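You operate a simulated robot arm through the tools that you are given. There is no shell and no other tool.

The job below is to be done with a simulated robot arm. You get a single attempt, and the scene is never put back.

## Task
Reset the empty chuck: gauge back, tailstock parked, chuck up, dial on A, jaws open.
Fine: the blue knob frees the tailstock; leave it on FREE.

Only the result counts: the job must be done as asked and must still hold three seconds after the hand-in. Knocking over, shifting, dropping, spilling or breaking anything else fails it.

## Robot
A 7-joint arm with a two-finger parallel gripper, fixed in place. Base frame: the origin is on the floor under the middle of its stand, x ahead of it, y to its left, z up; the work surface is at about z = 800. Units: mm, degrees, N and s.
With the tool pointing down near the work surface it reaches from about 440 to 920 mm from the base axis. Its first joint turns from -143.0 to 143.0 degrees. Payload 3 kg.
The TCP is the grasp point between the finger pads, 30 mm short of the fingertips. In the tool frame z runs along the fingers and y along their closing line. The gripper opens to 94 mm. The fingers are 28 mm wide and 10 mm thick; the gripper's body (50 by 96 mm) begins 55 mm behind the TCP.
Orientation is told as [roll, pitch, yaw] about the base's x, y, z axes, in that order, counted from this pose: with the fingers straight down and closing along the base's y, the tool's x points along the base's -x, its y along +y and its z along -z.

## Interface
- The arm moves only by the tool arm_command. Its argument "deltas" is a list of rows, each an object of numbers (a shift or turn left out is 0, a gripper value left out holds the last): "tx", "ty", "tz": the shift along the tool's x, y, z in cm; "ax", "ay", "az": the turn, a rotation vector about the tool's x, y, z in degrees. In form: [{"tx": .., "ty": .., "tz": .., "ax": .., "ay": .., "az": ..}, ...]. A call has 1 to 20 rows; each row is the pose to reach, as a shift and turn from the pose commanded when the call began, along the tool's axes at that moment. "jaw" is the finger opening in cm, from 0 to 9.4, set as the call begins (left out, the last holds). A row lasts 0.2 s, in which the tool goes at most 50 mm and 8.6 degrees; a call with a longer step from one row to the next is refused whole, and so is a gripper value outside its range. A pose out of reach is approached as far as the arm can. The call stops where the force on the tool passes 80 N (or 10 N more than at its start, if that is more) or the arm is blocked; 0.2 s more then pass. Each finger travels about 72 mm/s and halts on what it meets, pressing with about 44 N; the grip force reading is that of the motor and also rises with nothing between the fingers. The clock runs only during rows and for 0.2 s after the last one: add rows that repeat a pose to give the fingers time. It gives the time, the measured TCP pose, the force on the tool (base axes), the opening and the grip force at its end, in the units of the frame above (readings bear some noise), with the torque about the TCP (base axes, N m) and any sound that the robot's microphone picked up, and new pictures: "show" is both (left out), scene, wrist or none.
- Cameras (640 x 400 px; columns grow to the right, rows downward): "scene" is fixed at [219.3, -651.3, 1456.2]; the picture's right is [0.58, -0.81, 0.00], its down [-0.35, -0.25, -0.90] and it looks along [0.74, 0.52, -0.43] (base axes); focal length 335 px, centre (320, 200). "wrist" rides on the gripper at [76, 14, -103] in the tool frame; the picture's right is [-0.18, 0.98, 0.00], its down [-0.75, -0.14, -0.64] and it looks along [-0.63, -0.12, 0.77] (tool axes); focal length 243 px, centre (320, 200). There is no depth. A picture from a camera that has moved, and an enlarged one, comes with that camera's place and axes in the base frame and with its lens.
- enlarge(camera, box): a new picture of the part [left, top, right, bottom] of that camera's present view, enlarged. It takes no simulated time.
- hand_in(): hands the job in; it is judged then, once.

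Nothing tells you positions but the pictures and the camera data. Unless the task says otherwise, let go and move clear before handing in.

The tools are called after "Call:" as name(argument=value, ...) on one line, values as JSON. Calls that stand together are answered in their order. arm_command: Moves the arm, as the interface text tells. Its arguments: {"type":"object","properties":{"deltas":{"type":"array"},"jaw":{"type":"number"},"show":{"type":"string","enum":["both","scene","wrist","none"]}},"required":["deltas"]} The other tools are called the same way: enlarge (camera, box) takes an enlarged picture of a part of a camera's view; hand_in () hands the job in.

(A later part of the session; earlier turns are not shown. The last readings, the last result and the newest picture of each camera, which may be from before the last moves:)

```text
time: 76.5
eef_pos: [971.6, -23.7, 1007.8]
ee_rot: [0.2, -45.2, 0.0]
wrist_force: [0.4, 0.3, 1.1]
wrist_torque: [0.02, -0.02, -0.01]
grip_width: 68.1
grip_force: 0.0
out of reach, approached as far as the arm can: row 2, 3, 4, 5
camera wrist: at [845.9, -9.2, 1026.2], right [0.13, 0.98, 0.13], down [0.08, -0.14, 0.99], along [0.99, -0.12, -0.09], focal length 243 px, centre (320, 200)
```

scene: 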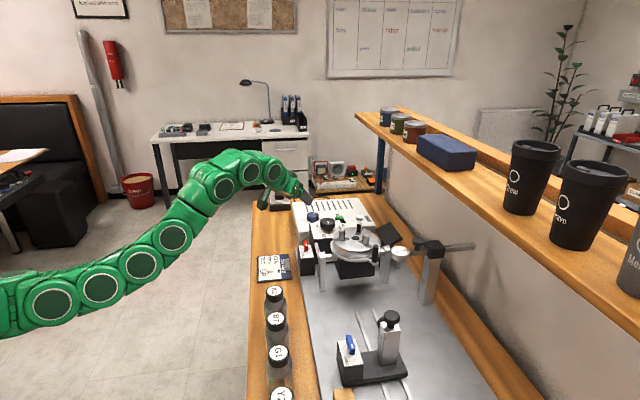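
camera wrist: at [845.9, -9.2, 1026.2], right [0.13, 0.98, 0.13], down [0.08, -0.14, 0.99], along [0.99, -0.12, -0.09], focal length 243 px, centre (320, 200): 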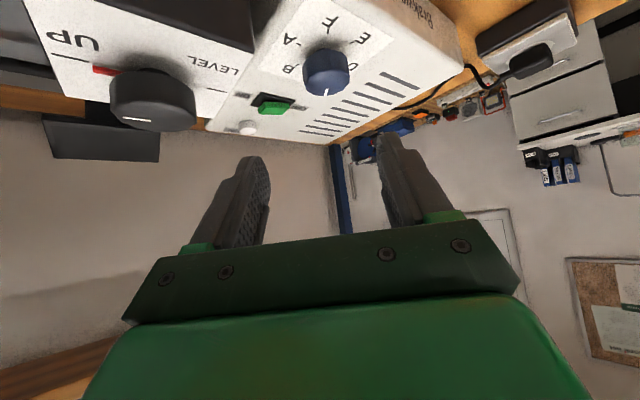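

The arm's elbow has drifted low and several poses are flagged out of reach. I'll retreat a little to let the arm recover before approaching the dial.

Call:
arm_command(deltas=[{"tx": 1.2, "tz": -1.6}, {"tx": 2.5, "tz": -3.2}, {"tx": 3.7, "tz": -4.8}, {"tx": 4.9, "tz": -6.4}, {"tx": 4.9, "tz": -6.4}], show="both")

```text
time: 77.7
eef_pos: [948.8, -21.4, 1059.4]
ee_rot: [0.0, -45.1, 0.0]
wrist_force: [0.7, 0.6, 0.7]
wrist_torque: [-0.04, 0.01, -0.03]
grip_width: 68.0
grip_force: 0.1
out of reach, approached as far as the arm can: row 1, 2, 3, 4, 5
camera wrist: at [823.1, -7.5, 1077.9], right [0.13, 0.98, 0.13], down [0.08, -0.14, 0.99], along [0.99, -0.12, -0.09], focal length 243 px, centre (320, 200)
```

scene: 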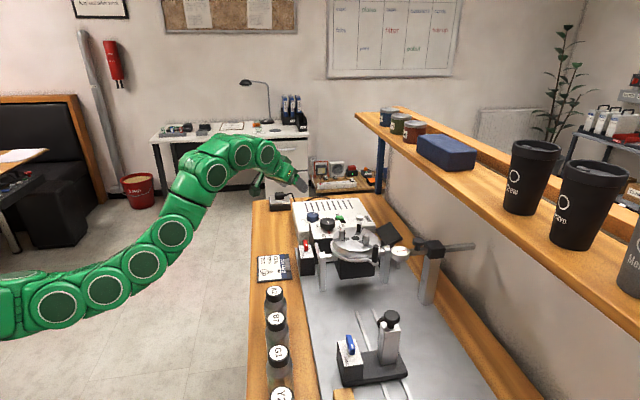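
wrist: 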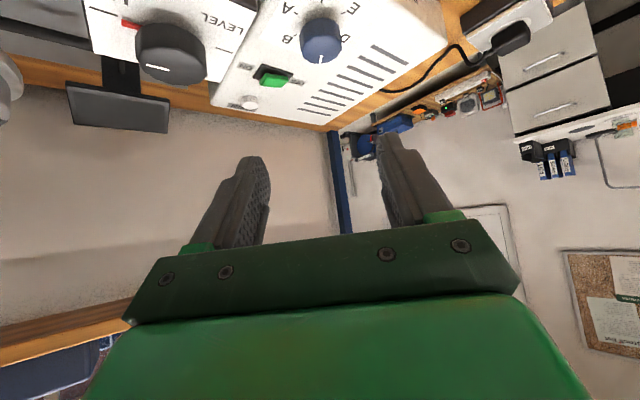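

The elbow flipped to a low configuration. I'll stretch the arm outward and up over free space, then sweep down so the elbow bends upward again.

Call:
arm_command(deltas=[{"tx": -4.5, "tz": 0.1, "ay": -3.6}, {"tx": -9.0, "tz": 0.2, "ay": -7.2}, {"tx": -13.5, "tz": 0.35, "ay": -10.8}, {"tx": -18.0, "tz": 0.5, "ay": -14.4}, {"tx": -22.5, "tz": 0.6, "ay": -18.0}, {"tx": -27.2, "tz": 0.7, "ay": -21.6}, {"tx": -31.8, "tz": 0.8, "ay": -25}, {"tx": -31.8, "tz": 0.8, "ay": -25}], show="scene")

```text
time: 79.5
eef_pos: [1093.6, -23.2, 1214.5]
ee_rot: [0.1, -65.8, -0.1]
wrist_force: [-0.1, 0.9, -0.3]
wrist_torque: [0.0, -0.02, -0.01]
grip_width: 67.9
grip_force: 0.0
out of reach, approached as far as the arm can: row 5, 6, 7, 8
```

scene: 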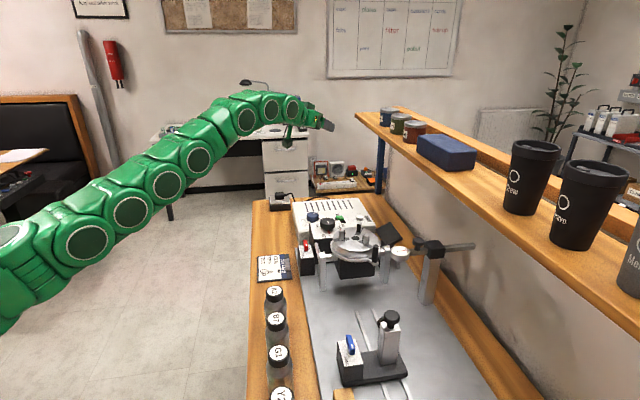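

The arm is straight now. Sweeping down along the reach limit so the elbow folds upward.

Call:
arm_command(deltas=[{"tx": 3.2, "tz": 1.6}, {"tx": 6.5, "tz": 3.2}, {"tx": 9.7, "tz": 4.8}, {"tx": 13.0, "tz": 6.4}, {"tx": 16.2, "tz": 8.0}, {"tx": 16.2, "tz": 8.0}], show="scene")

```text
time: 80.9
eef_pos: [1098.3, -20.2, 1024.8]
ee_rot: [0.1, -65.8, -0.1]
wrist_force: [-0.2, -0.3, 0.1]
wrist_torque: [0.01, 0.02, -0.01]
grip_width: 68.0
grip_force: 0.1
```

scene: 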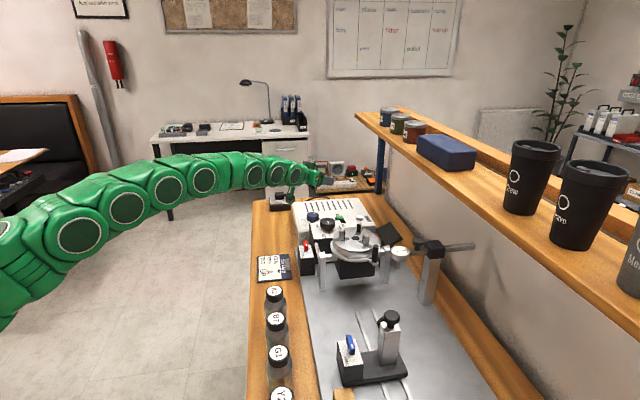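

The elbow is up again and this far pose is reachable. Moving to the pre-grasp for the dial with the tool at about 50° tilt.

Call:
arm_command(deltas=[{"tx": 2.8, "ty": -0.5, "tz": -1.3, "ax": -4.3, "ay": 3.95, "az": -2.7}, {"tx": 5.65, "ty": -1.0, "tz": -2.6, "ax": -8.55, "ay": 7.9, "az": -5.35}, {"tx": 8.5, "ty": -1.45, "tz": -3.9, "ax": -12.8, "ay": 11.85, "az": -8.0}, {"tx": 11.3, "ty": -1.94, "tz": -5.2, "ax": -17.1, "ay": 15.8, "az": -10.7}, {"tx": 11.3, "ty": -1.94, "tz": -5.2, "ax": -17.1, "ay": 15.8, "az": -10.7}], show="both")

```text
time: 82.1
eef_pos: [1002.1, -36.6, 946.9]
ee_rot: [0.3, -49.9, 19.9]
wrist_force: [-0.9, 0.2, -0.5]
wrist_torque: [-0.05, -0.01, -0.01]
grip_width: 68.1
grip_force: 0.1
camera wrist: at [877.3, -66.9, 955.2], right [-0.23, 0.96, 0.14], down [0.04, -0.14, 0.99], along [0.97, 0.23, -0.01], focal length 243 px, centre (320, 200)
```

scene: 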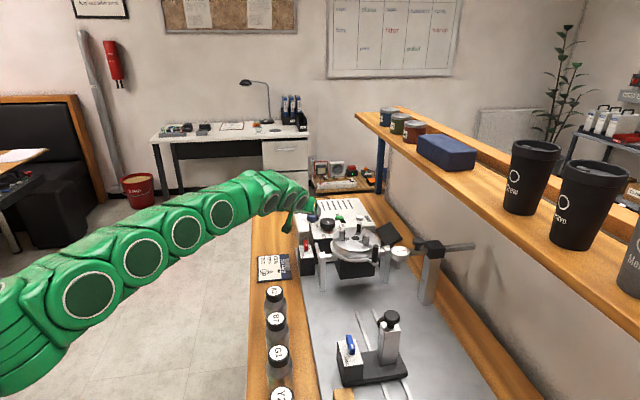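
wrist: 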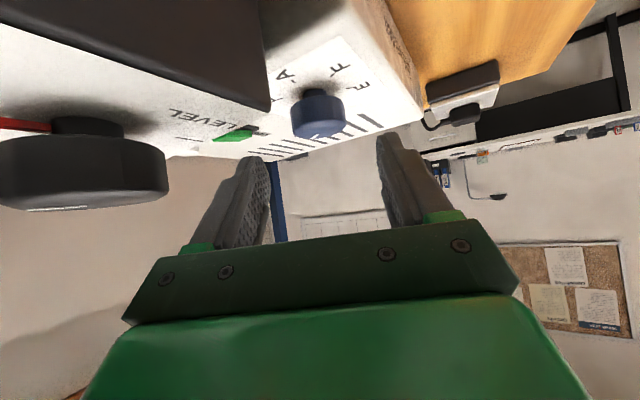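

The dial is centred between the fingers. Advancing about 7 cm along the tool axis and then closing on it.

Call:
arm_command(deltas=[{"ty": -0.2, "tz": 2.5}, {"ty": -0.3, "tz": 5.0}, {"ty": -0.3, "tz": 6.9}, {"ty": -0.3, "tz": 6.9}], show="wrist")

Call:
arm_command(deltas=[{"tz": 0}, {"tz": 0}, {"tz": 0}], jaw=3.0, show="both")

```text
time: 83.1
eef_pos: [1055.5, -21.6, 903.2]
ee_rot: [0.1, -49.7, 20.1]
wrist_force: [0.2, 0.1, -0.8]
wrist_torque: [0.01, -0.03, -0.01]
grip_width: 68.1
grip_force: 0.1
camera wrist: at [930.7, -51.6, 910.1], right [-0.23, 0.96, 0.14], down [0.04, -0.14, 0.99], along [0.97, 0.23, -0.01], focal length 243 px, centre (320, 200)
```

wrist: 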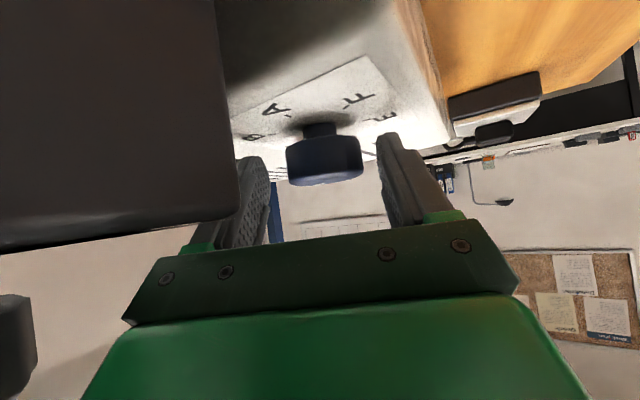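

```text
time: 83.9
eef_pos: [1055.6, -19.0, 902.3]
ee_rot: [0.3, -49.8, 20.0]
wrist_force: [-5.7, 18.4, -1.0]
wrist_torque: [0.41, 0.14, 0.24]
grip_width: 43.7
grip_force: 44.7
camera wrist: at [930.4, -49.3, 910.2], right [-0.23, 0.96, 0.14], down [0.05, -0.14, 0.99], along [0.97, 0.23, -0.01], focal length 243 px, centre (320, 200)
```

scene: 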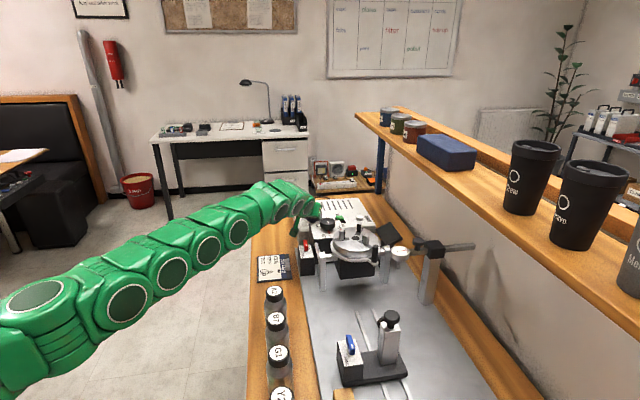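
wrist: 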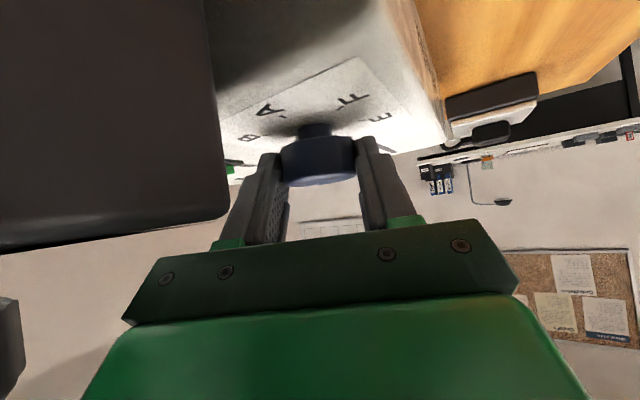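

The dial is gripped (44 mm). Turning clockwise about its axis by 48°.

Call:
arm_command(deltas=[{"ty": 0.25}, {"tx": -0.012, "ty": 0.507, "tz": 0.014, "ax": 6.11, "az": 5.16}, {"tx": -0.046, "ty": 0.76, "tz": 0.055, "ax": 12.22, "az": 10.33}, {"tx": -0.103, "ty": 1.002, "tz": 0.122, "ax": 18.33, "az": 15.5}, {"tx": -0.181, "ty": 1.23, "tz": 0.215, "ax": 24.44, "az": 20.66}, {"tx": -0.28, "ty": 1.44, "tz": 0.331, "ax": 30.55, "az": 25.8}, {"tx": -0.395, "ty": 1.625, "tz": 0.467, "ax": 36.66, "az": 31.0}, {"tx": -0.395, "ty": 1.625, "tz": 0.467, "ax": 36.66, "az": 31.0}], show="both")

```text
time: 84.8
eef_pos: [1052.2, -22.7, 903.3]
ee_rot: [0.0, -50.1, 0.4]
wrist_force: [-2.8, 53.5, -7.8]
wrist_torque: [1.12, 0.17, 0.81]
grip_width: 60.3
grip_force: 27.0
stopped in row 4: the force on the tool passed its limit at 162 N (the readings are from after the stop); the commanded pose is now the measured one
camera wrist: at [925.7, -9.2, 911.9], right [0.11, 0.98, 0.14], down [-0.01, -0.14, 0.99], along [0.99, -0.11, -0.01], focal length 243 px, centre (320, 200)
```

scene: 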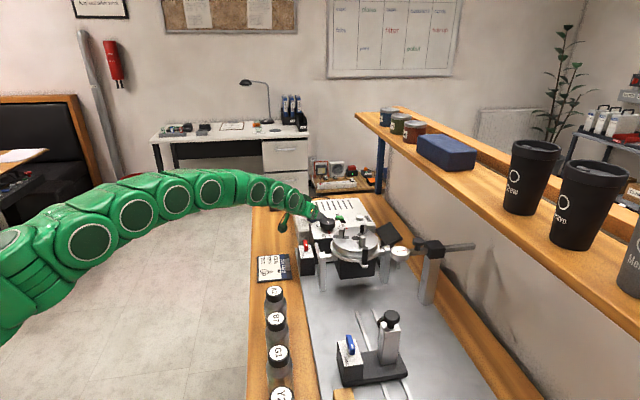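
wrist: 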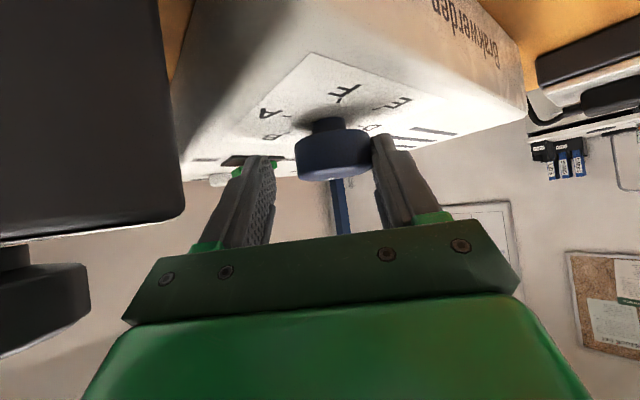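

Something resisted strongly and the fingers were forced open. I'll look closely before doing anything else.

Call:
enlarge(camera="wrist", box=[180, 40, 460, 240])

Call:
enlarge(camera="scene", box=[290, 190, 380, 250])

```text
2.00 times, centred on (320, 140) of wrist
camera zoom: at [925.7, -9.2, 911.9], right [0.11, 0.98, 0.14], down [-0.01, -0.14, 0.99], along [0.99, -0.11, -0.01], focal length 485 px, centre (320, 320)
```

zoom: 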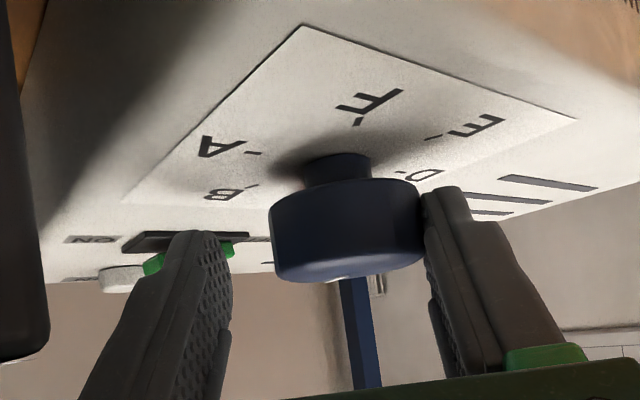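

```text
6.67 times, centred on (335, 220) of scene
camera zoom: at [219.3, -651.3, 1456.2], right [0.58, -0.81, 0.0], down [-0.35, -0.25, -0.9], along [0.74, 0.52, -0.43], focal length 2234 px, centre (220, 67)
```

zoom: 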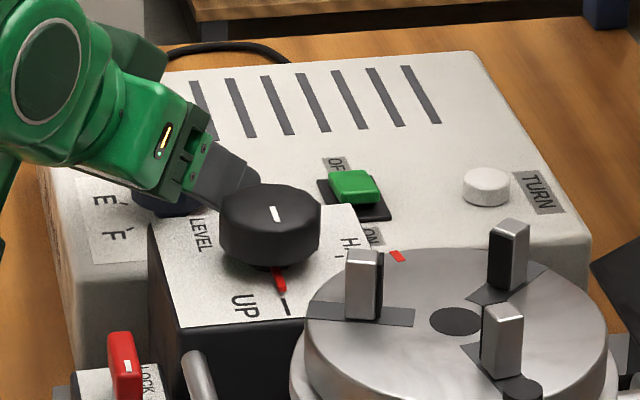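

The arm's elbow swung up during that move, which threw the hand sideways; the dial itself hasn't turned. With the elbow now settled, I'll open, recentre on the dial and check.

Call:
arm_command(deltas=[{"ty": 0}, {"ty": 0}, {"ty": 0.35}, {"ty": 0.7}, {"ty": 0.7}], jaw=7.0, show="both")

Call:
enlarge(camera="wrist", box=[180, 40, 460, 240])

```text
time: 86.0
eef_pos: [1052.8, -28.5, 905.5]
ee_rot: [0.0, -50.0, -0.4]
wrist_force: [-0.4, 5.5, -2.5]
wrist_torque: [0.07, 0.08, 0.05]
grip_width: 73.1
grip_force: 2.7
camera wrist: at [926.4, -13.3, 913.1], right [0.12, 0.98, 0.14], down [-0.01, -0.14, 0.99], along [0.99, -0.12, -0.01], focal length 243 px, centre (320, 200)
```

scene: 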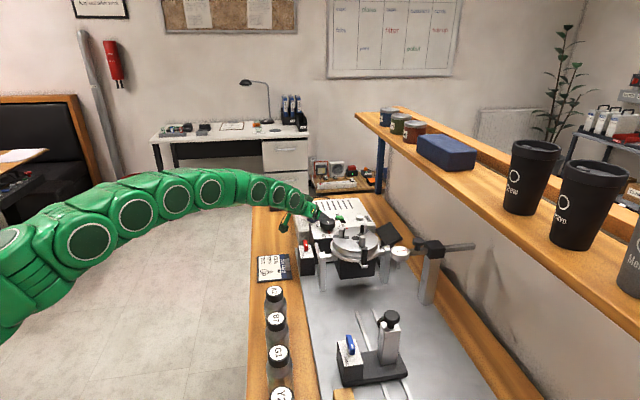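
wrist: 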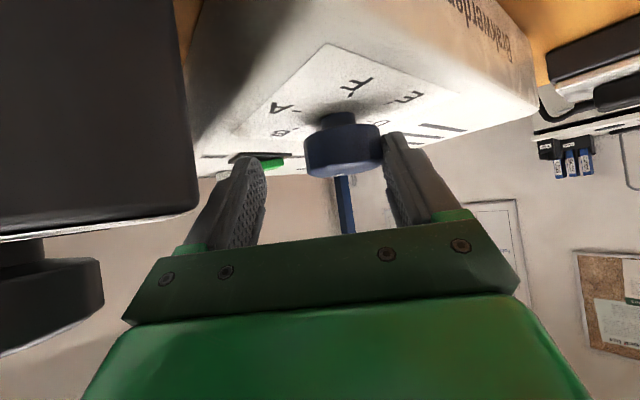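

```text
2.00 times, centred on (320, 140) of wrist
camera zoom: at [926.4, -13.3, 913.1], right [0.12, 0.98, 0.14], down [-0.01, -0.14, 0.99], along [0.99, -0.12, -0.01], focal length 485 px, centre (320, 320)
```

zoom: 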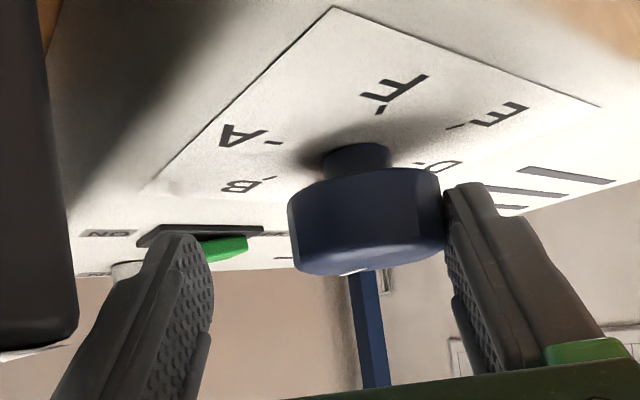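

Call:
arm_command(deltas=[{"ty": 0.4}, {"ty": 0.8}, {"ty": 1.25}, {"ty": 1.25}], jaw=6.6, show="both")

Call:
enlarge(camera="wrist", box=[180, 40, 460, 240])

```text
time: 87.0
eef_pos: [1053.6, -14.9, 905.1]
ee_rot: [0.0, -50.1, -0.1]
wrist_force: [0.1, -0.2, 0.2]
wrist_torque: [0.0, 0.02, 0.01]
grip_width: 66.1
grip_force: 0.1
camera wrist: at [926.2, 0.8, 912.6], right [0.12, 0.98, 0.14], down [-0.01, -0.14, 0.99], along [0.99, -0.12, -0.01], focal length 243 px, centre (320, 200)
```

scene: 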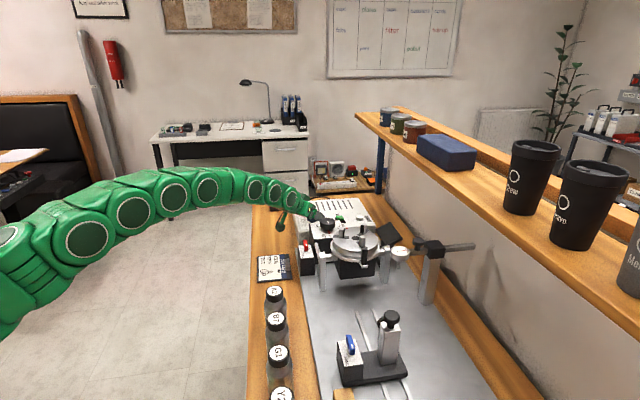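
wrist: 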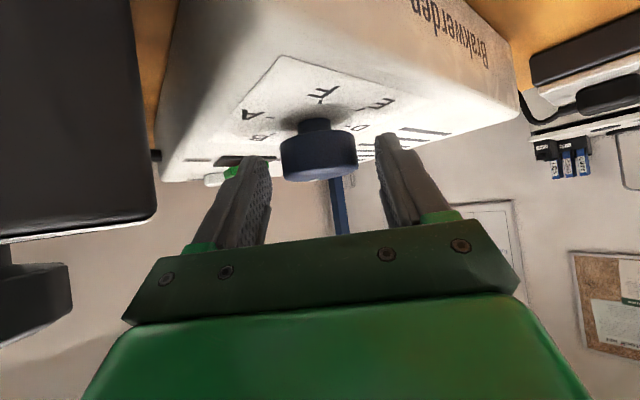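

```text
2.00 times, centred on (320, 140) of wrist
camera zoom: at [926.2, 0.8, 912.6], right [0.12, 0.98, 0.14], down [-0.01, -0.14, 0.99], along [0.99, -0.12, -0.01], focal length 485 px, centre (320, 320)
```

zoom: 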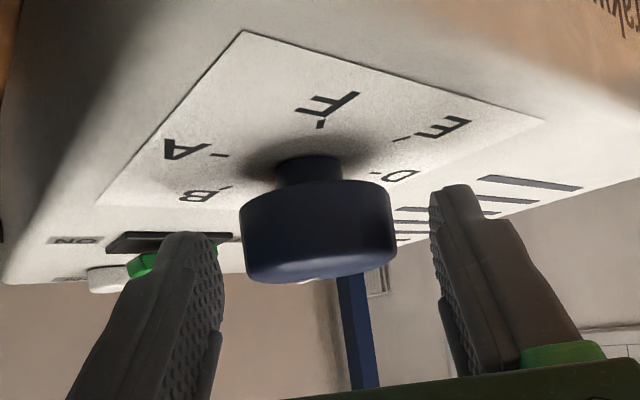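

Centred on the dial again. Closing and turning clockwise by 40°.

Call:
arm_command(deltas=[{"ty": 0}, {"ty": 0}, {"ty": 0}], jaw=3.0, show="none")

Call:
arm_command(deltas=[{"tx": -0.012, "ty": 0.27, "tz": 0.014, "ax": 6.13, "az": 5.14}, {"tx": -0.05, "ty": 0.55, "tz": 0.06, "ax": 12.25, "az": 10.28}, {"tx": -0.11, "ty": 0.81, "tz": 0.13, "ax": 18.4, "az": 15.4}, {"tx": -0.195, "ty": 1.06, "tz": 0.23, "ax": 24.5, "az": 20.6}, {"tx": -0.195, "ty": 1.06, "tz": 0.23, "ax": 24.5, "az": 20.6}], show="both")

```text
time: 87.8
eef_pos: [1053.4, -13.6, 905.3]
ee_rot: [-0.1, -50.1, -0.1]
wrist_force: [2.1, 1.4, 0.8]
wrist_torque: [0.06, 0.12, 0.0]
grip_width: 43.4
grip_force: 44.9
```

```text
time: 89.0
eef_pos: [1055.9, -7.2, 904.5]
ee_rot: [-0.1, -50.1, -32.5]
wrist_force: [-11.1, -14.7, 4.1]
wrist_torque: [-1.3, -0.75, -0.28]
grip_width: 43.3
grip_force: 44.7
camera wrist: at [955.6, 74.4, 912.5], right [0.63, 0.77, 0.14], down [-0.08, -0.12, 0.99], along [0.78, -0.63, -0.01], focal length 243 px, centre (320, 200)
```

scene: 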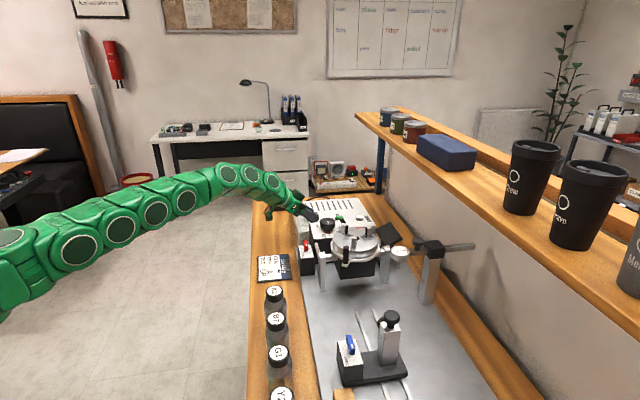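
wrist: 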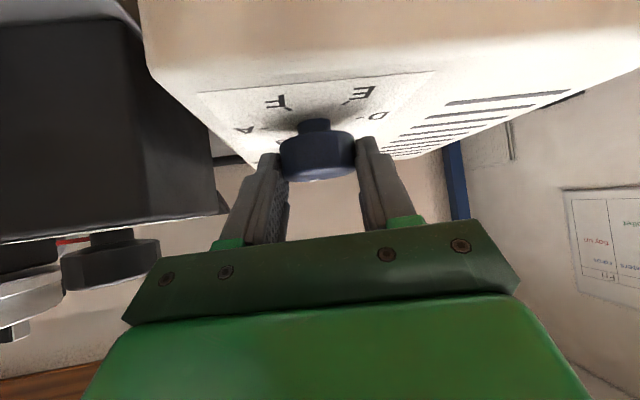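

The dial follows. I'll open, swing the hand back around the dial axis (fingers straddling it, no lifting), and re-grip for another bite.

Call:
arm_command(deltas=[{"ty": 0}, {"ty": 0}, {"tx": -0.012, "ty": -0.278, "tz": 0.015, "ax": -6.13, "az": -5.13}, {"tx": -0.05, "ty": -0.55, "tz": 0.06, "ax": -12.27, "az": -10.26}, {"tx": -0.11, "ty": -0.81, "tz": 0.13, "ax": -18.4, "az": -15.4}, {"tx": -0.195, "ty": -1.06, "tz": 0.233, "ax": -24.5, "az": -20.5}, {"tx": -0.3, "ty": -1.29, "tz": 0.36, "ax": -30.7, "az": -25.6}, {"tx": -0.3, "ty": -1.29, "tz": 0.36, "ax": -30.7, "az": -25.6}], jaw=6.6, show="both")

Call:
enlarge(camera="wrist", box=[180, 40, 460, 240])

```text
time: 90.8
eef_pos: [1052.7, -18.4, 903.6]
ee_rot: [0.2, -50.2, 7.6]
wrist_force: [-0.1, 0.2, 0.3]
wrist_torque: [0.0, -0.01, 0.0]
grip_width: 66.3
grip_force: 0.0
camera wrist: at [925.2, -20.9, 911.3], right [-0.02, 0.99, 0.14], down [0.01, -0.14, 0.99], along [1.0, 0.02, -0.01], focal length 243 px, centre (320, 200)
```

scene: 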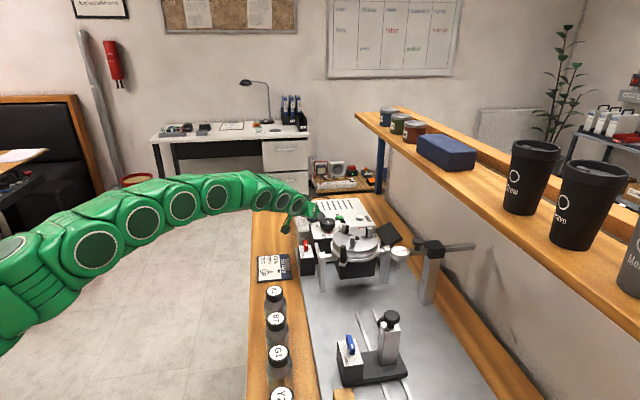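
wrist: 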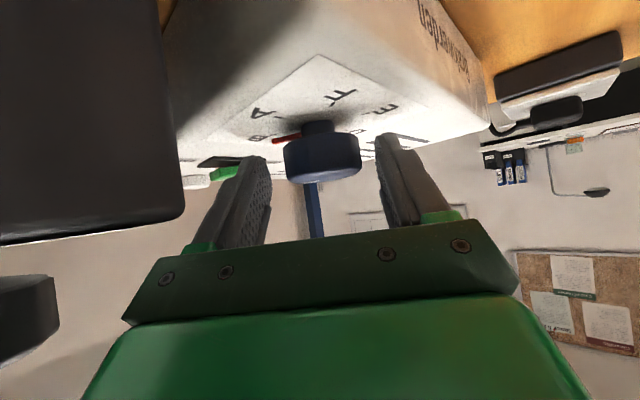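

```text
2.00 times, centred on (320, 140) of wrist
camera zoom: at [925.2, -20.9, 911.3], right [-0.02, 0.99, 0.14], down [0.01, -0.14, 0.99], along [1.0, 0.02, -0.01], focal length 485 px, centre (320, 320)
```

zoom: 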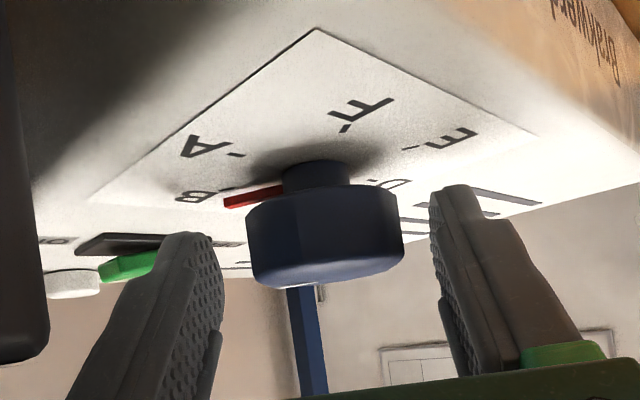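

The dial's red index now points near B. Re-gripping and turning another 40°.

Call:
arm_command(deltas=[{"ty": 0}, {"ty": 0}, {"ty": 0}], jaw=3.0, show="none")

Call:
arm_command(deltas=[{"tx": -0.012, "ty": 0.27, "tz": 0.014, "ax": 6.13, "az": 5.14}, {"tx": -0.05, "ty": 0.54, "tz": 0.06, "ax": 12.25, "az": 10.28}, {"tx": -0.11, "ty": 0.8, "tz": 0.13, "ax": 18.4, "az": 15.4}, {"tx": -0.195, "ty": 1.04, "tz": 0.23, "ax": 24.5, "az": 20.6}, {"tx": -0.3, "ty": 1.26, "tz": 0.355, "ax": 30.7, "az": 25.7}, {"tx": -0.3, "ty": 1.26, "tz": 0.355, "ax": 30.7, "az": 25.7}], show="both")

```text
time: 91.7
eef_pos: [1053.8, -16.0, 902.9]
ee_rot: [0.2, -50.1, 7.7]
wrist_force: [-2.5, 12.5, 0.5]
wrist_torque: [0.34, -0.05, 0.2]
grip_width: 43.2
grip_force: 44.5
```

```text
time: 92.2
eef_pos: [1056.3, -21.2, 905.1]
ee_rot: [0.7, -50.3, -6.1]
wrist_force: [-2.3, 50.2, -7.3]
wrist_torque: [1.07, -0.08, 0.76]
grip_width: 58.1
grip_force: 25.3
stopped in row 2: the force on the tool passed its limit at 82 N (the readings are from after the stop); the commanded pose is now the measured one
camera wrist: at [929.0, 6.7, 912.0], right [0.22, 0.97, 0.15], down [-0.03, -0.15, 0.99], along [0.98, -0.22, -0.01], focal length 243 px, centre (320, 200)
```

scene: 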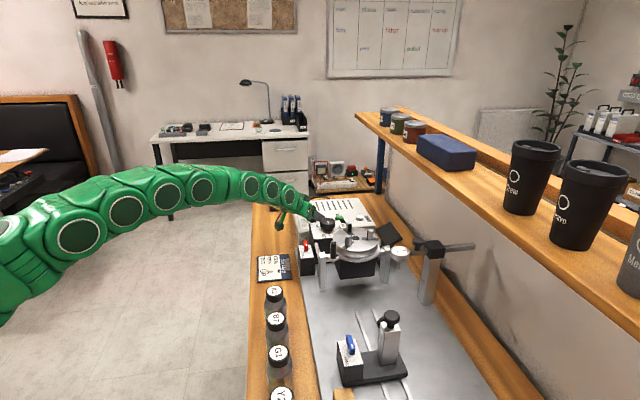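
wrist: 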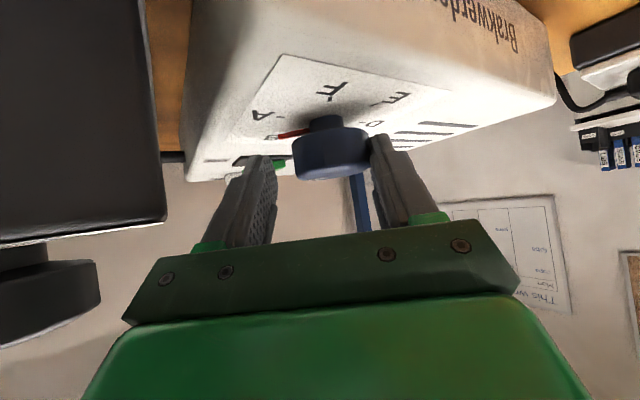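

The hand got thrown sideways again near yaw 0, though the earlier bite from 0° to -32° was smooth. I'll open, recentre at about -3° yaw and only use that smooth range.

Call:
arm_command(deltas=[{"ty": 0}, {"ty": 0}, {"ty": 0}], jaw=7.0, show="wrist")

Call:
enlarge(camera="wrist", box=[180, 40, 460, 240])

```text
time: 93.0
eef_pos: [1053.6, -31.5, 905.6]
ee_rot: [0.7, -50.3, -6.8]
wrist_force: [0.5, 17.3, 4.8]
wrist_torque: [0.61, -0.09, 0.19]
grip_width: 79.9
grip_force: 8.4
camera wrist: at [929.1, -2.5, 913.0], right [0.23, 0.96, 0.15], down [-0.03, -0.15, 0.99], along [0.97, -0.23, -0.01], focal length 243 px, centre (320, 200)
```

wrist: 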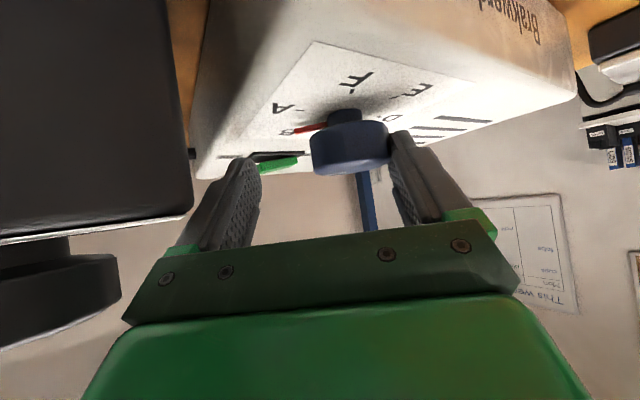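

```text
2.00 times, centred on (320, 140) of wrist
camera zoom: at [929.1, -2.5, 913.0], right [0.23, 0.96, 0.15], down [-0.03, -0.15, 0.99], along [0.97, -0.23, -0.01], focal length 485 px, centre (320, 320)
```

zoom: 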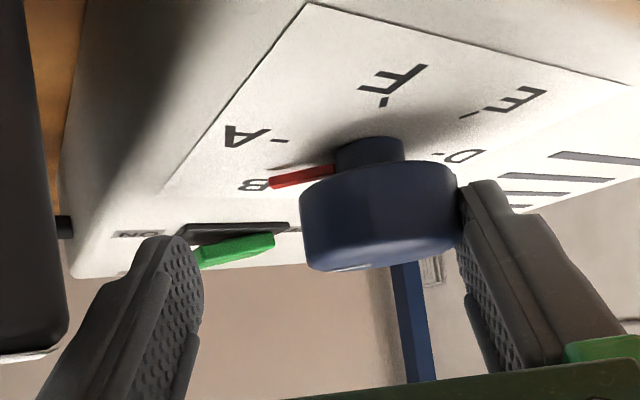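

Call:
arm_command(deltas=[{"ty": 0.5}, {"ty": 1.0}, {"ty": 1.5}, {"ty": 1.5}], jaw=6.8, show="wrist")

```text
time: 94.0
eef_pos: [1055.9, -16.9, 904.9]
ee_rot: [0.6, -50.0, -6.8]
wrist_force: [-0.3, 0.4, 0.2]
wrist_torque: [0.0, 0.01, 0.0]
grip_width: 68.0
grip_force: 0.2
camera wrist: at [930.1, 12.2, 913.2], right [0.23, 0.96, 0.15], down [-0.03, -0.15, 0.99], along [0.97, -0.23, -0.01], focal length 243 px, centre (320, 200)
```

wrist: 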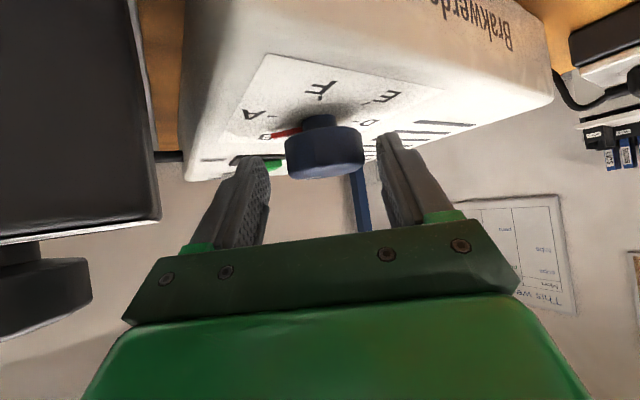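

Centred again at -7° yaw. Closing and turning 30° clockwise.

Call:
arm_command(deltas=[{"ty": 0.2}, {"ty": 0.2}, {"ty": 0.2}], jaw=3.0, show="none")

Call:
arm_command(deltas=[{"tx": -0.01, "ty": 0.24, "tz": 0.012, "ax": 5.75, "az": 4.8}, {"tx": -0.04, "ty": 0.48, "tz": 0.05, "ax": 11.5, "az": 9.6}, {"tx": -0.09, "ty": 0.71, "tz": 0.11, "ax": 17.2, "az": 14.5}, {"tx": -0.16, "ty": 0.94, "tz": 0.19, "ax": 23.0, "az": 19.3}, {"tx": -0.16, "ty": 0.94, "tz": 0.19, "ax": 23.0, "az": 19.3}], show="both")

```text
time: 94.8
eef_pos: [1055.3, -13.4, 904.8]
ee_rot: [0.5, -50.2, -6.7]
wrist_force: [4.6, 13.8, 0.0]
wrist_torque: [0.2, -0.36, 0.15]
grip_width: 43.3
grip_force: 44.5
```

```text
time: 96.0
eef_pos: [1057.1, -6.6, 899.4]
ee_rot: [0.2, -49.5, -36.9]
wrist_force: [-12.9, -2.5, -25.5]
wrist_torque: [0.11, 0.44, -0.18]
grip_width: 43.2
grip_force: 44.9
camera wrist: at [963.9, 81.4, 909.1], right [0.68, 0.72, 0.14], down [-0.08, -0.12, 0.99], along [0.73, -0.69, -0.02], focal length 243 px, centre (320, 200)
```

scene: 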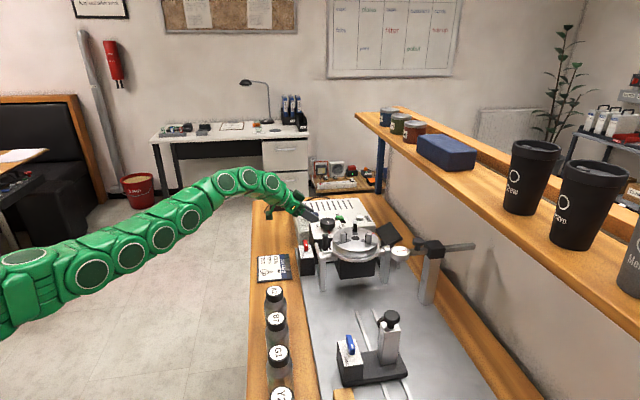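
wrist: 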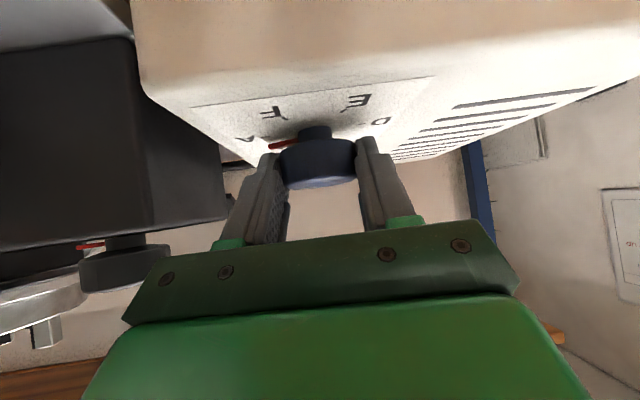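

Call:
enlarge(camera="wrist", box=[220, 70, 420, 200])

```text
3.08 times, centred on (320, 135) of wrist
camera zoom: at [963.9, 81.4, 909.1], right [0.68, 0.72, 0.14], down [-0.08, -0.12, 0.99], along [0.73, -0.69, -0.02], focal length 746 px, centre (320, 400)
```

zoom: 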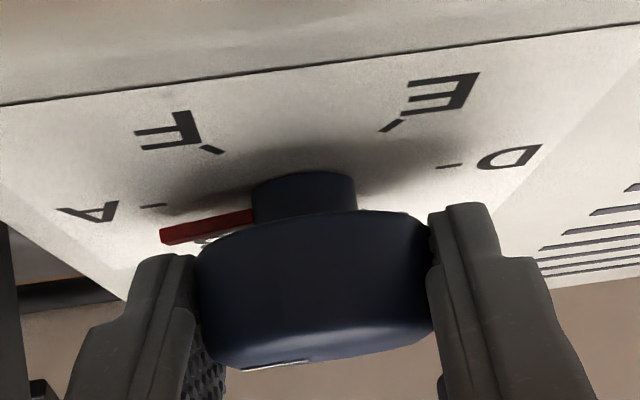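

The index is about 17° short of A. I'll open, swing back past zero and return to about -10° ungripped so the arm settles, then make the last small turn.

Call:
arm_command(deltas=[{"ty": 0}, {"ty": 0}, {"tx": -0.012, "ty": -0.278, "tz": 0.015, "ax": -6.13, "az": -5.13}, {"tx": -0.05, "ty": -0.55, "tz": 0.0, "ax": -12.27, "az": -10.26}, {"tx": -0.11, "ty": -0.81, "tz": 0.0, "ax": -18.4, "az": -15.4}, {"tx": -0.195, "ty": -1.06, "tz": 0.05, "ax": -24.5, "az": -20.5}, {"tx": -0.3, "ty": -1.29, "tz": 0.1, "ax": -30.7, "az": -25.6}, {"tx": -0.3, "ty": -1.29, "tz": 0.1, "ax": -30.7, "az": -25.6}], jaw=6.8, show="both")

```text
time: 97.5
eef_pos: [1054.1, 5.5, 905.6]
ee_rot: [0.4, -50.2, -0.6]
wrist_force: [-0.8, -28.5, -5.6]
wrist_torque: [-0.59, -0.17, -0.38]
grip_width: 84.0
grip_force: 13.8
stopped in row 7: the force on the tool passed its limit at 107 N (the readings are from after the stop); the commanded pose is now the measured one
camera wrist: at [927.4, 21.4, 913.1], right [0.12, 0.98, 0.15], down [-0.01, -0.15, 0.99], along [0.99, -0.12, -0.01], focal length 243 px, centre (320, 200)
```

scene: 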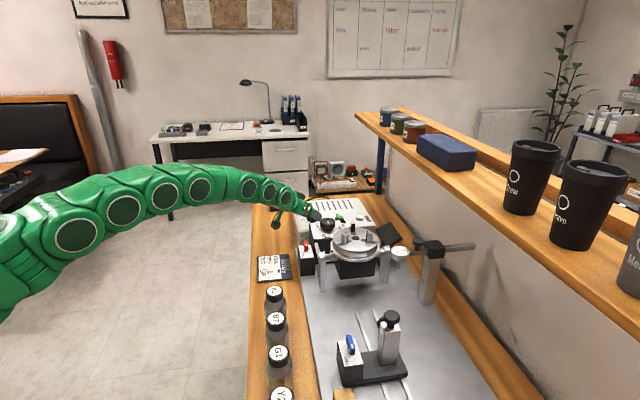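
wrist: 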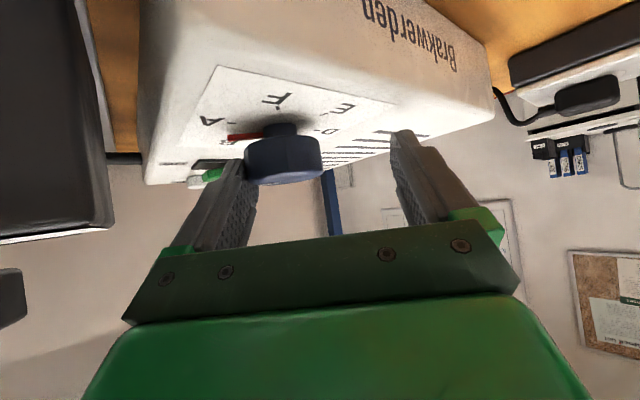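

The elbow settled again with a sideways jolt (fingers open, pushing lightly on the dial). Recentring now.

Call:
arm_command(deltas=[{"ty": -0.6}, {"ty": -1.2}, {"ty": -1.8}, {"ty": -1.8}], jaw=6.8, show="wrist")

Call:
enlarge(camera="wrist", box=[180, 40, 460, 240])

```text
time: 98.5
eef_pos: [1055.5, -5.3, 906.8]
ee_rot: [0.3, -50.2, 0.0]
wrist_force: [0.1, 0.2, -0.6]
wrist_torque: [-0.01, 0.0, -0.01]
grip_width: 67.9
grip_force: 0.1
camera wrist: at [927.5, 8.7, 914.1], right [0.12, 0.98, 0.15], down [-0.01, -0.14, 0.99], along [0.99, -0.12, -0.01], focal length 243 px, centre (320, 200)
```

wrist: 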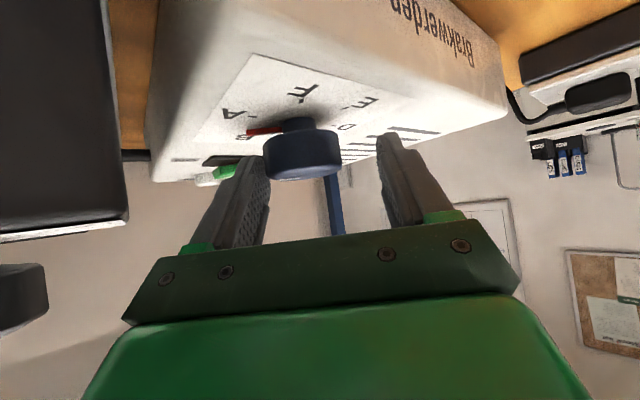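

```text
2.00 times, centred on (320, 140) of wrist
camera zoom: at [927.5, 8.7, 914.1], right [0.12, 0.98, 0.15], down [-0.01, -0.14, 0.99], along [0.99, -0.12, -0.01], focal length 485 px, centre (320, 320)
```

zoom: 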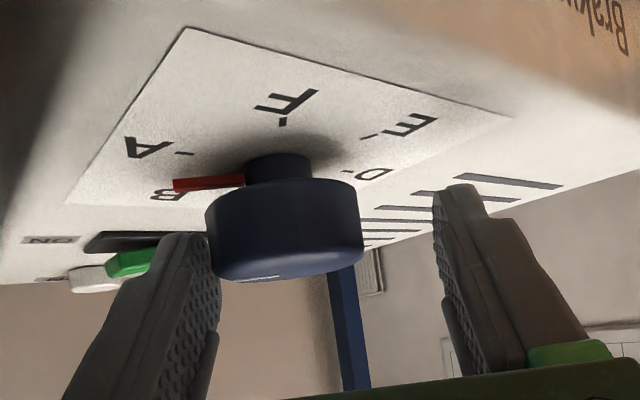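

Call:
arm_command(deltas=[{"ty": -0.5}, {"ty": -1.05}, {"ty": -1.05}], show="none")

Call:
arm_command(deltas=[{"ty": 0}, {"ty": 0}, {"ty": 0}], jaw=3.0, show="none")

Call:
arm_command(deltas=[{"tx": -0.01, "ty": 0.2, "tz": 0.012, "ax": 4.6, "az": 3.84}, {"tx": -0.03, "ty": 0.4, "tz": 0.036, "ax": 9.2, "az": 7.7}, {"tx": -0.06, "ty": 0.6, "tz": 0.07, "ax": 13.8, "az": 11.5}, {"tx": -0.06, "ty": 0.6, "tz": 0.07, "ax": 13.8, "az": 11.5}], show="both")

Call:
enlarge(camera="wrist", box=[220, 70, 420, 200])

```text
time: 99.3
eef_pos: [1055.1, -17.3, 903.9]
ee_rot: [0.4, -50.3, -0.2]
wrist_force: [0.1, -0.3, 0.6]
wrist_torque: [-0.04, 0.04, 0.01]
grip_width: 67.9
grip_force: 0.1
```

```text
time: 100.2
eef_pos: [1054.1, -13.8, 906.0]
ee_rot: [0.4, -50.2, -0.1]
wrist_force: [1.0, 21.8, 0.9]
wrist_torque: [0.6, -0.11, 0.28]
grip_width: 43.5
grip_force: 45.1
```

```text
time: 101.2
eef_pos: [1056.4, -10.8, 905.1]
ee_rot: [0.3, -50.1, -18.1]
wrist_force: [24.5, 13.5, -3.0]
wrist_torque: [0.09, -1.63, 0.26]
grip_width: 43.4
grip_force: 45.2
camera wrist: at [938.9, 42.9, 912.9], right [0.41, 0.9, 0.14], down [-0.05, -0.13, 0.99], along [0.91, -0.42, -0.01], focal length 243 px, centre (320, 200)
```

scene: 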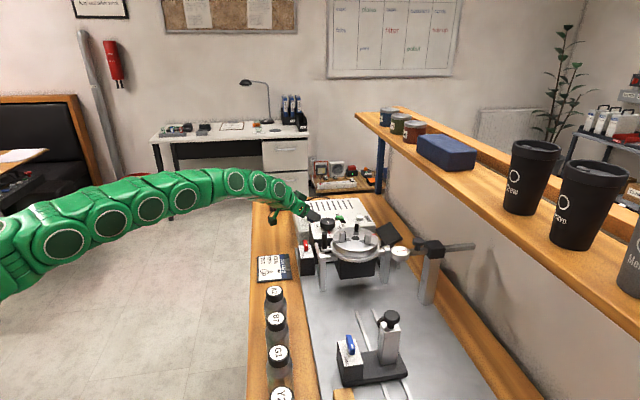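
wrist: 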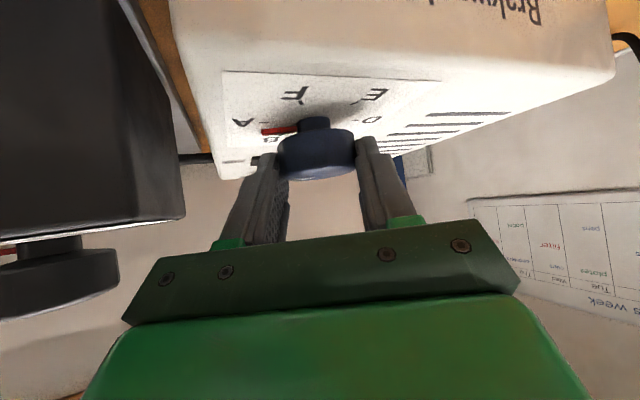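

```text
3.08 times, centred on (320, 135) of wrist
camera zoom: at [938.9, 42.9, 912.9], right [0.41, 0.9, 0.14], down [-0.05, -0.13, 0.99], along [0.91, -0.42, -0.01], focal length 746 px, centre (320, 400)
```

zoom: 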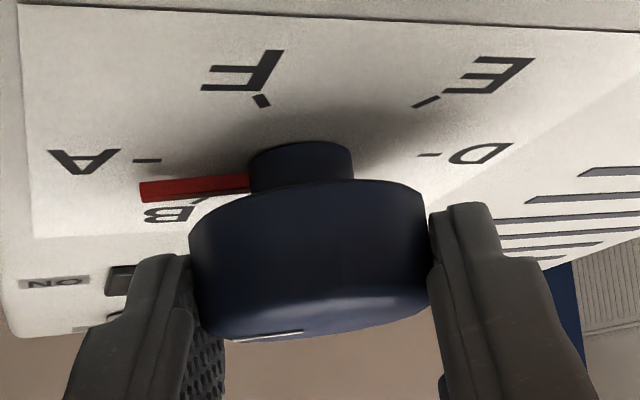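

The index is now about 12° from the A tick. Turning the remaining 13°.

Call:
arm_command(deltas=[{"tx": -0.01, "ty": 0.2, "tz": 0.012, "ax": 5.0, "az": 4.17}, {"tx": -0.035, "ty": 0.43, "tz": 0.04, "ax": 10.0, "az": 8.34}, {"tx": -0.035, "ty": 0.43, "tz": 0.04, "ax": 10.0, "az": 8.34}], show="both")

Call:
enlarge(camera="wrist", box=[220, 70, 420, 200])

```text
time: 102.0
eef_pos: [1057.3, -8.0, 904.7]
ee_rot: [0.2, -50.0, -31.2]
wrist_force: [-8.1, 2.9, -3.5]
wrist_torque: [-0.54, -0.04, 0.12]
grip_width: 43.1
grip_force: 45.3
camera wrist: at [955.2, 70.8, 913.0], right [0.61, 0.78, 0.14], down [-0.08, -0.12, 0.99], along [0.79, -0.61, -0.01], focal length 243 px, centre (320, 200)
```

scene: 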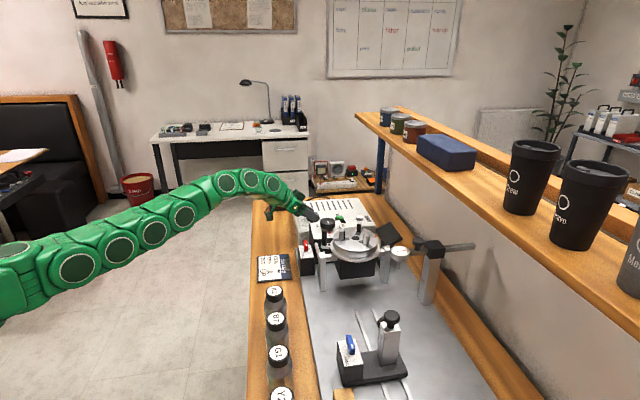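
wrist: 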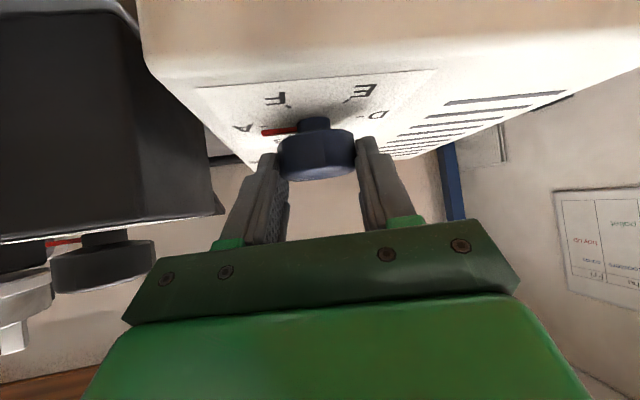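

```text
3.08 times, centred on (320, 135) of wrist
camera zoom: at [955.2, 70.8, 913.0], right [0.61, 0.78, 0.14], down [-0.08, -0.12, 0.99], along [0.79, -0.61, -0.01], focal length 746 px, centre (320, 400)
```

zoom: 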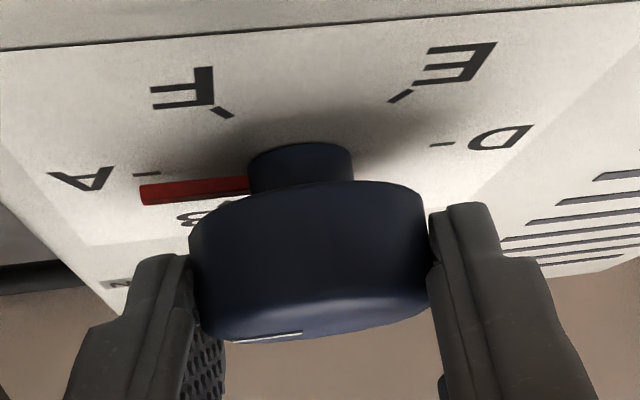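

The index is now within a few degrees of A. I'll open wide and withdraw straight back along the tool axis.

Call:
arm_command(deltas=[{"tz": 0}, {"tz": 0}, {"tz": 0}, {"tz": -1.5}, {"tz": -3.0}, {"tz": -4.5}, {"tz": -6.5}, {"tz": -6.5}], jaw=8.4, show="both")

Call:
enlarge(camera="wrist", box=[220, 40, 420, 170])

```text
time: 103.8
eef_pos: [1014.7, 17.4, 947.4]
ee_rot: [0.2, -50.0, -31.2]
wrist_force: [-0.1, -0.1, -0.7]
wrist_torque: [0.01, -0.04, 0.02]
grip_width: 84.0
grip_force: 0.0
camera wrist: at [912.1, 96.4, 956.1], right [0.61, 0.78, 0.14], down [-0.08, -0.12, 0.99], along [0.79, -0.61, -0.01], focal length 243 px, centre (320, 200)
```

scene: 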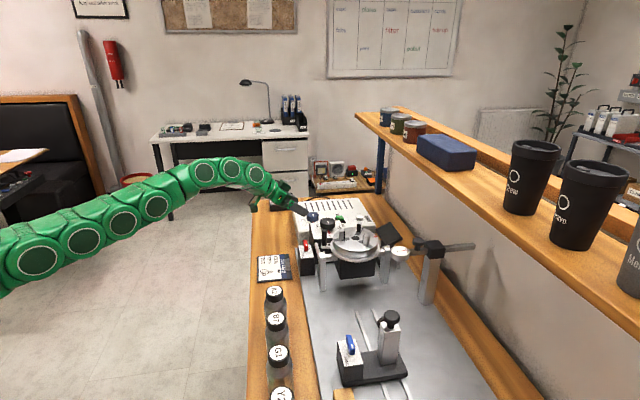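
wrist: 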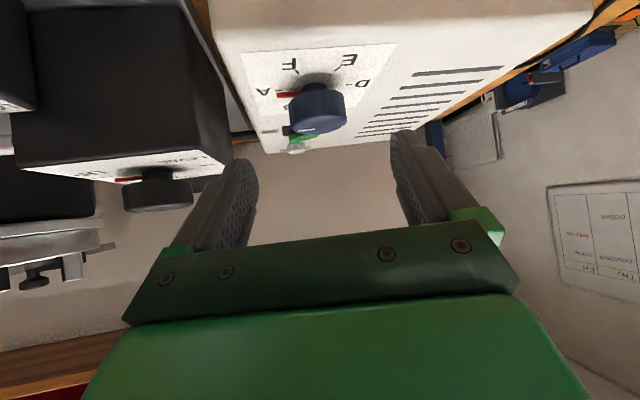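

```text
3.08 times, centred on (320, 105) of wrist
camera zoom: at [912.1, 96.4, 956.1], right [0.61, 0.78, 0.14], down [-0.08, -0.12, 0.99], along [0.79, -0.61, -0.01], focal length 746 px, centre (320, 492)
```

zoom: 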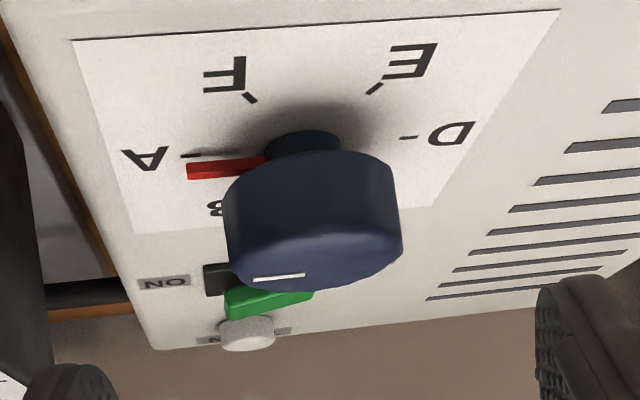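

The red index lines up with the A tick. Now the jaws: I'll move back and up to look at the chuck from above to understand the ring lever.

Call:
arm_command(deltas=[{"tx": -0.76, "ty": -1.85, "tz": -3.37, "ay": 3.75}, {"tx": -1.52, "ty": -3.7, "tz": -6.74, "ay": 7.5}, {"tx": -2.3, "ty": -5.55, "tz": -10.1, "ay": 11.25}, {"tx": -3.05, "ty": -7.4, "tz": -13.5, "ay": 15}, {"tx": -3.05, "ty": -7.4, "tz": -13.5, "ay": 15}], show="both")

```text
time: 105.0
eef_pos: [901.2, -2.6, 1055.4]
ee_rot: [0.2, -35.0, -31.0]
wrist_force: [-0.6, 0.3, -0.4]
wrist_torque: [-0.01, -0.01, 0.01]
grip_width: 84.1
grip_force: 0.1
camera wrist: at [804.3, 72.7, 1095.9], right [0.63, 0.77, 0.11], down [0.14, -0.25, 0.96], along [0.76, -0.59, -0.27], focal length 243 px, centre (320, 200)
```

scene: 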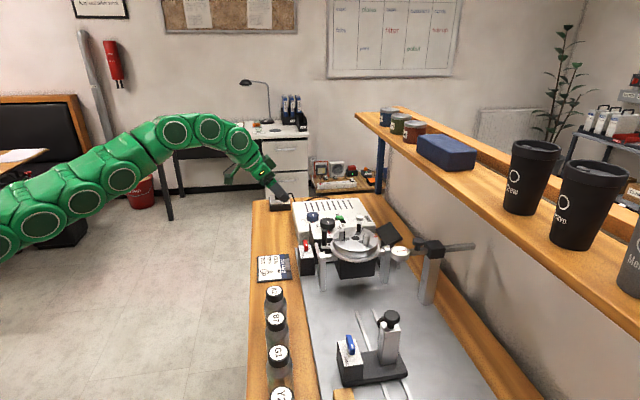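
wrist: 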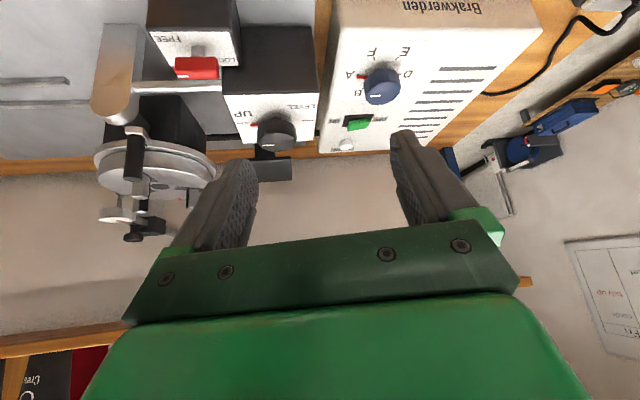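

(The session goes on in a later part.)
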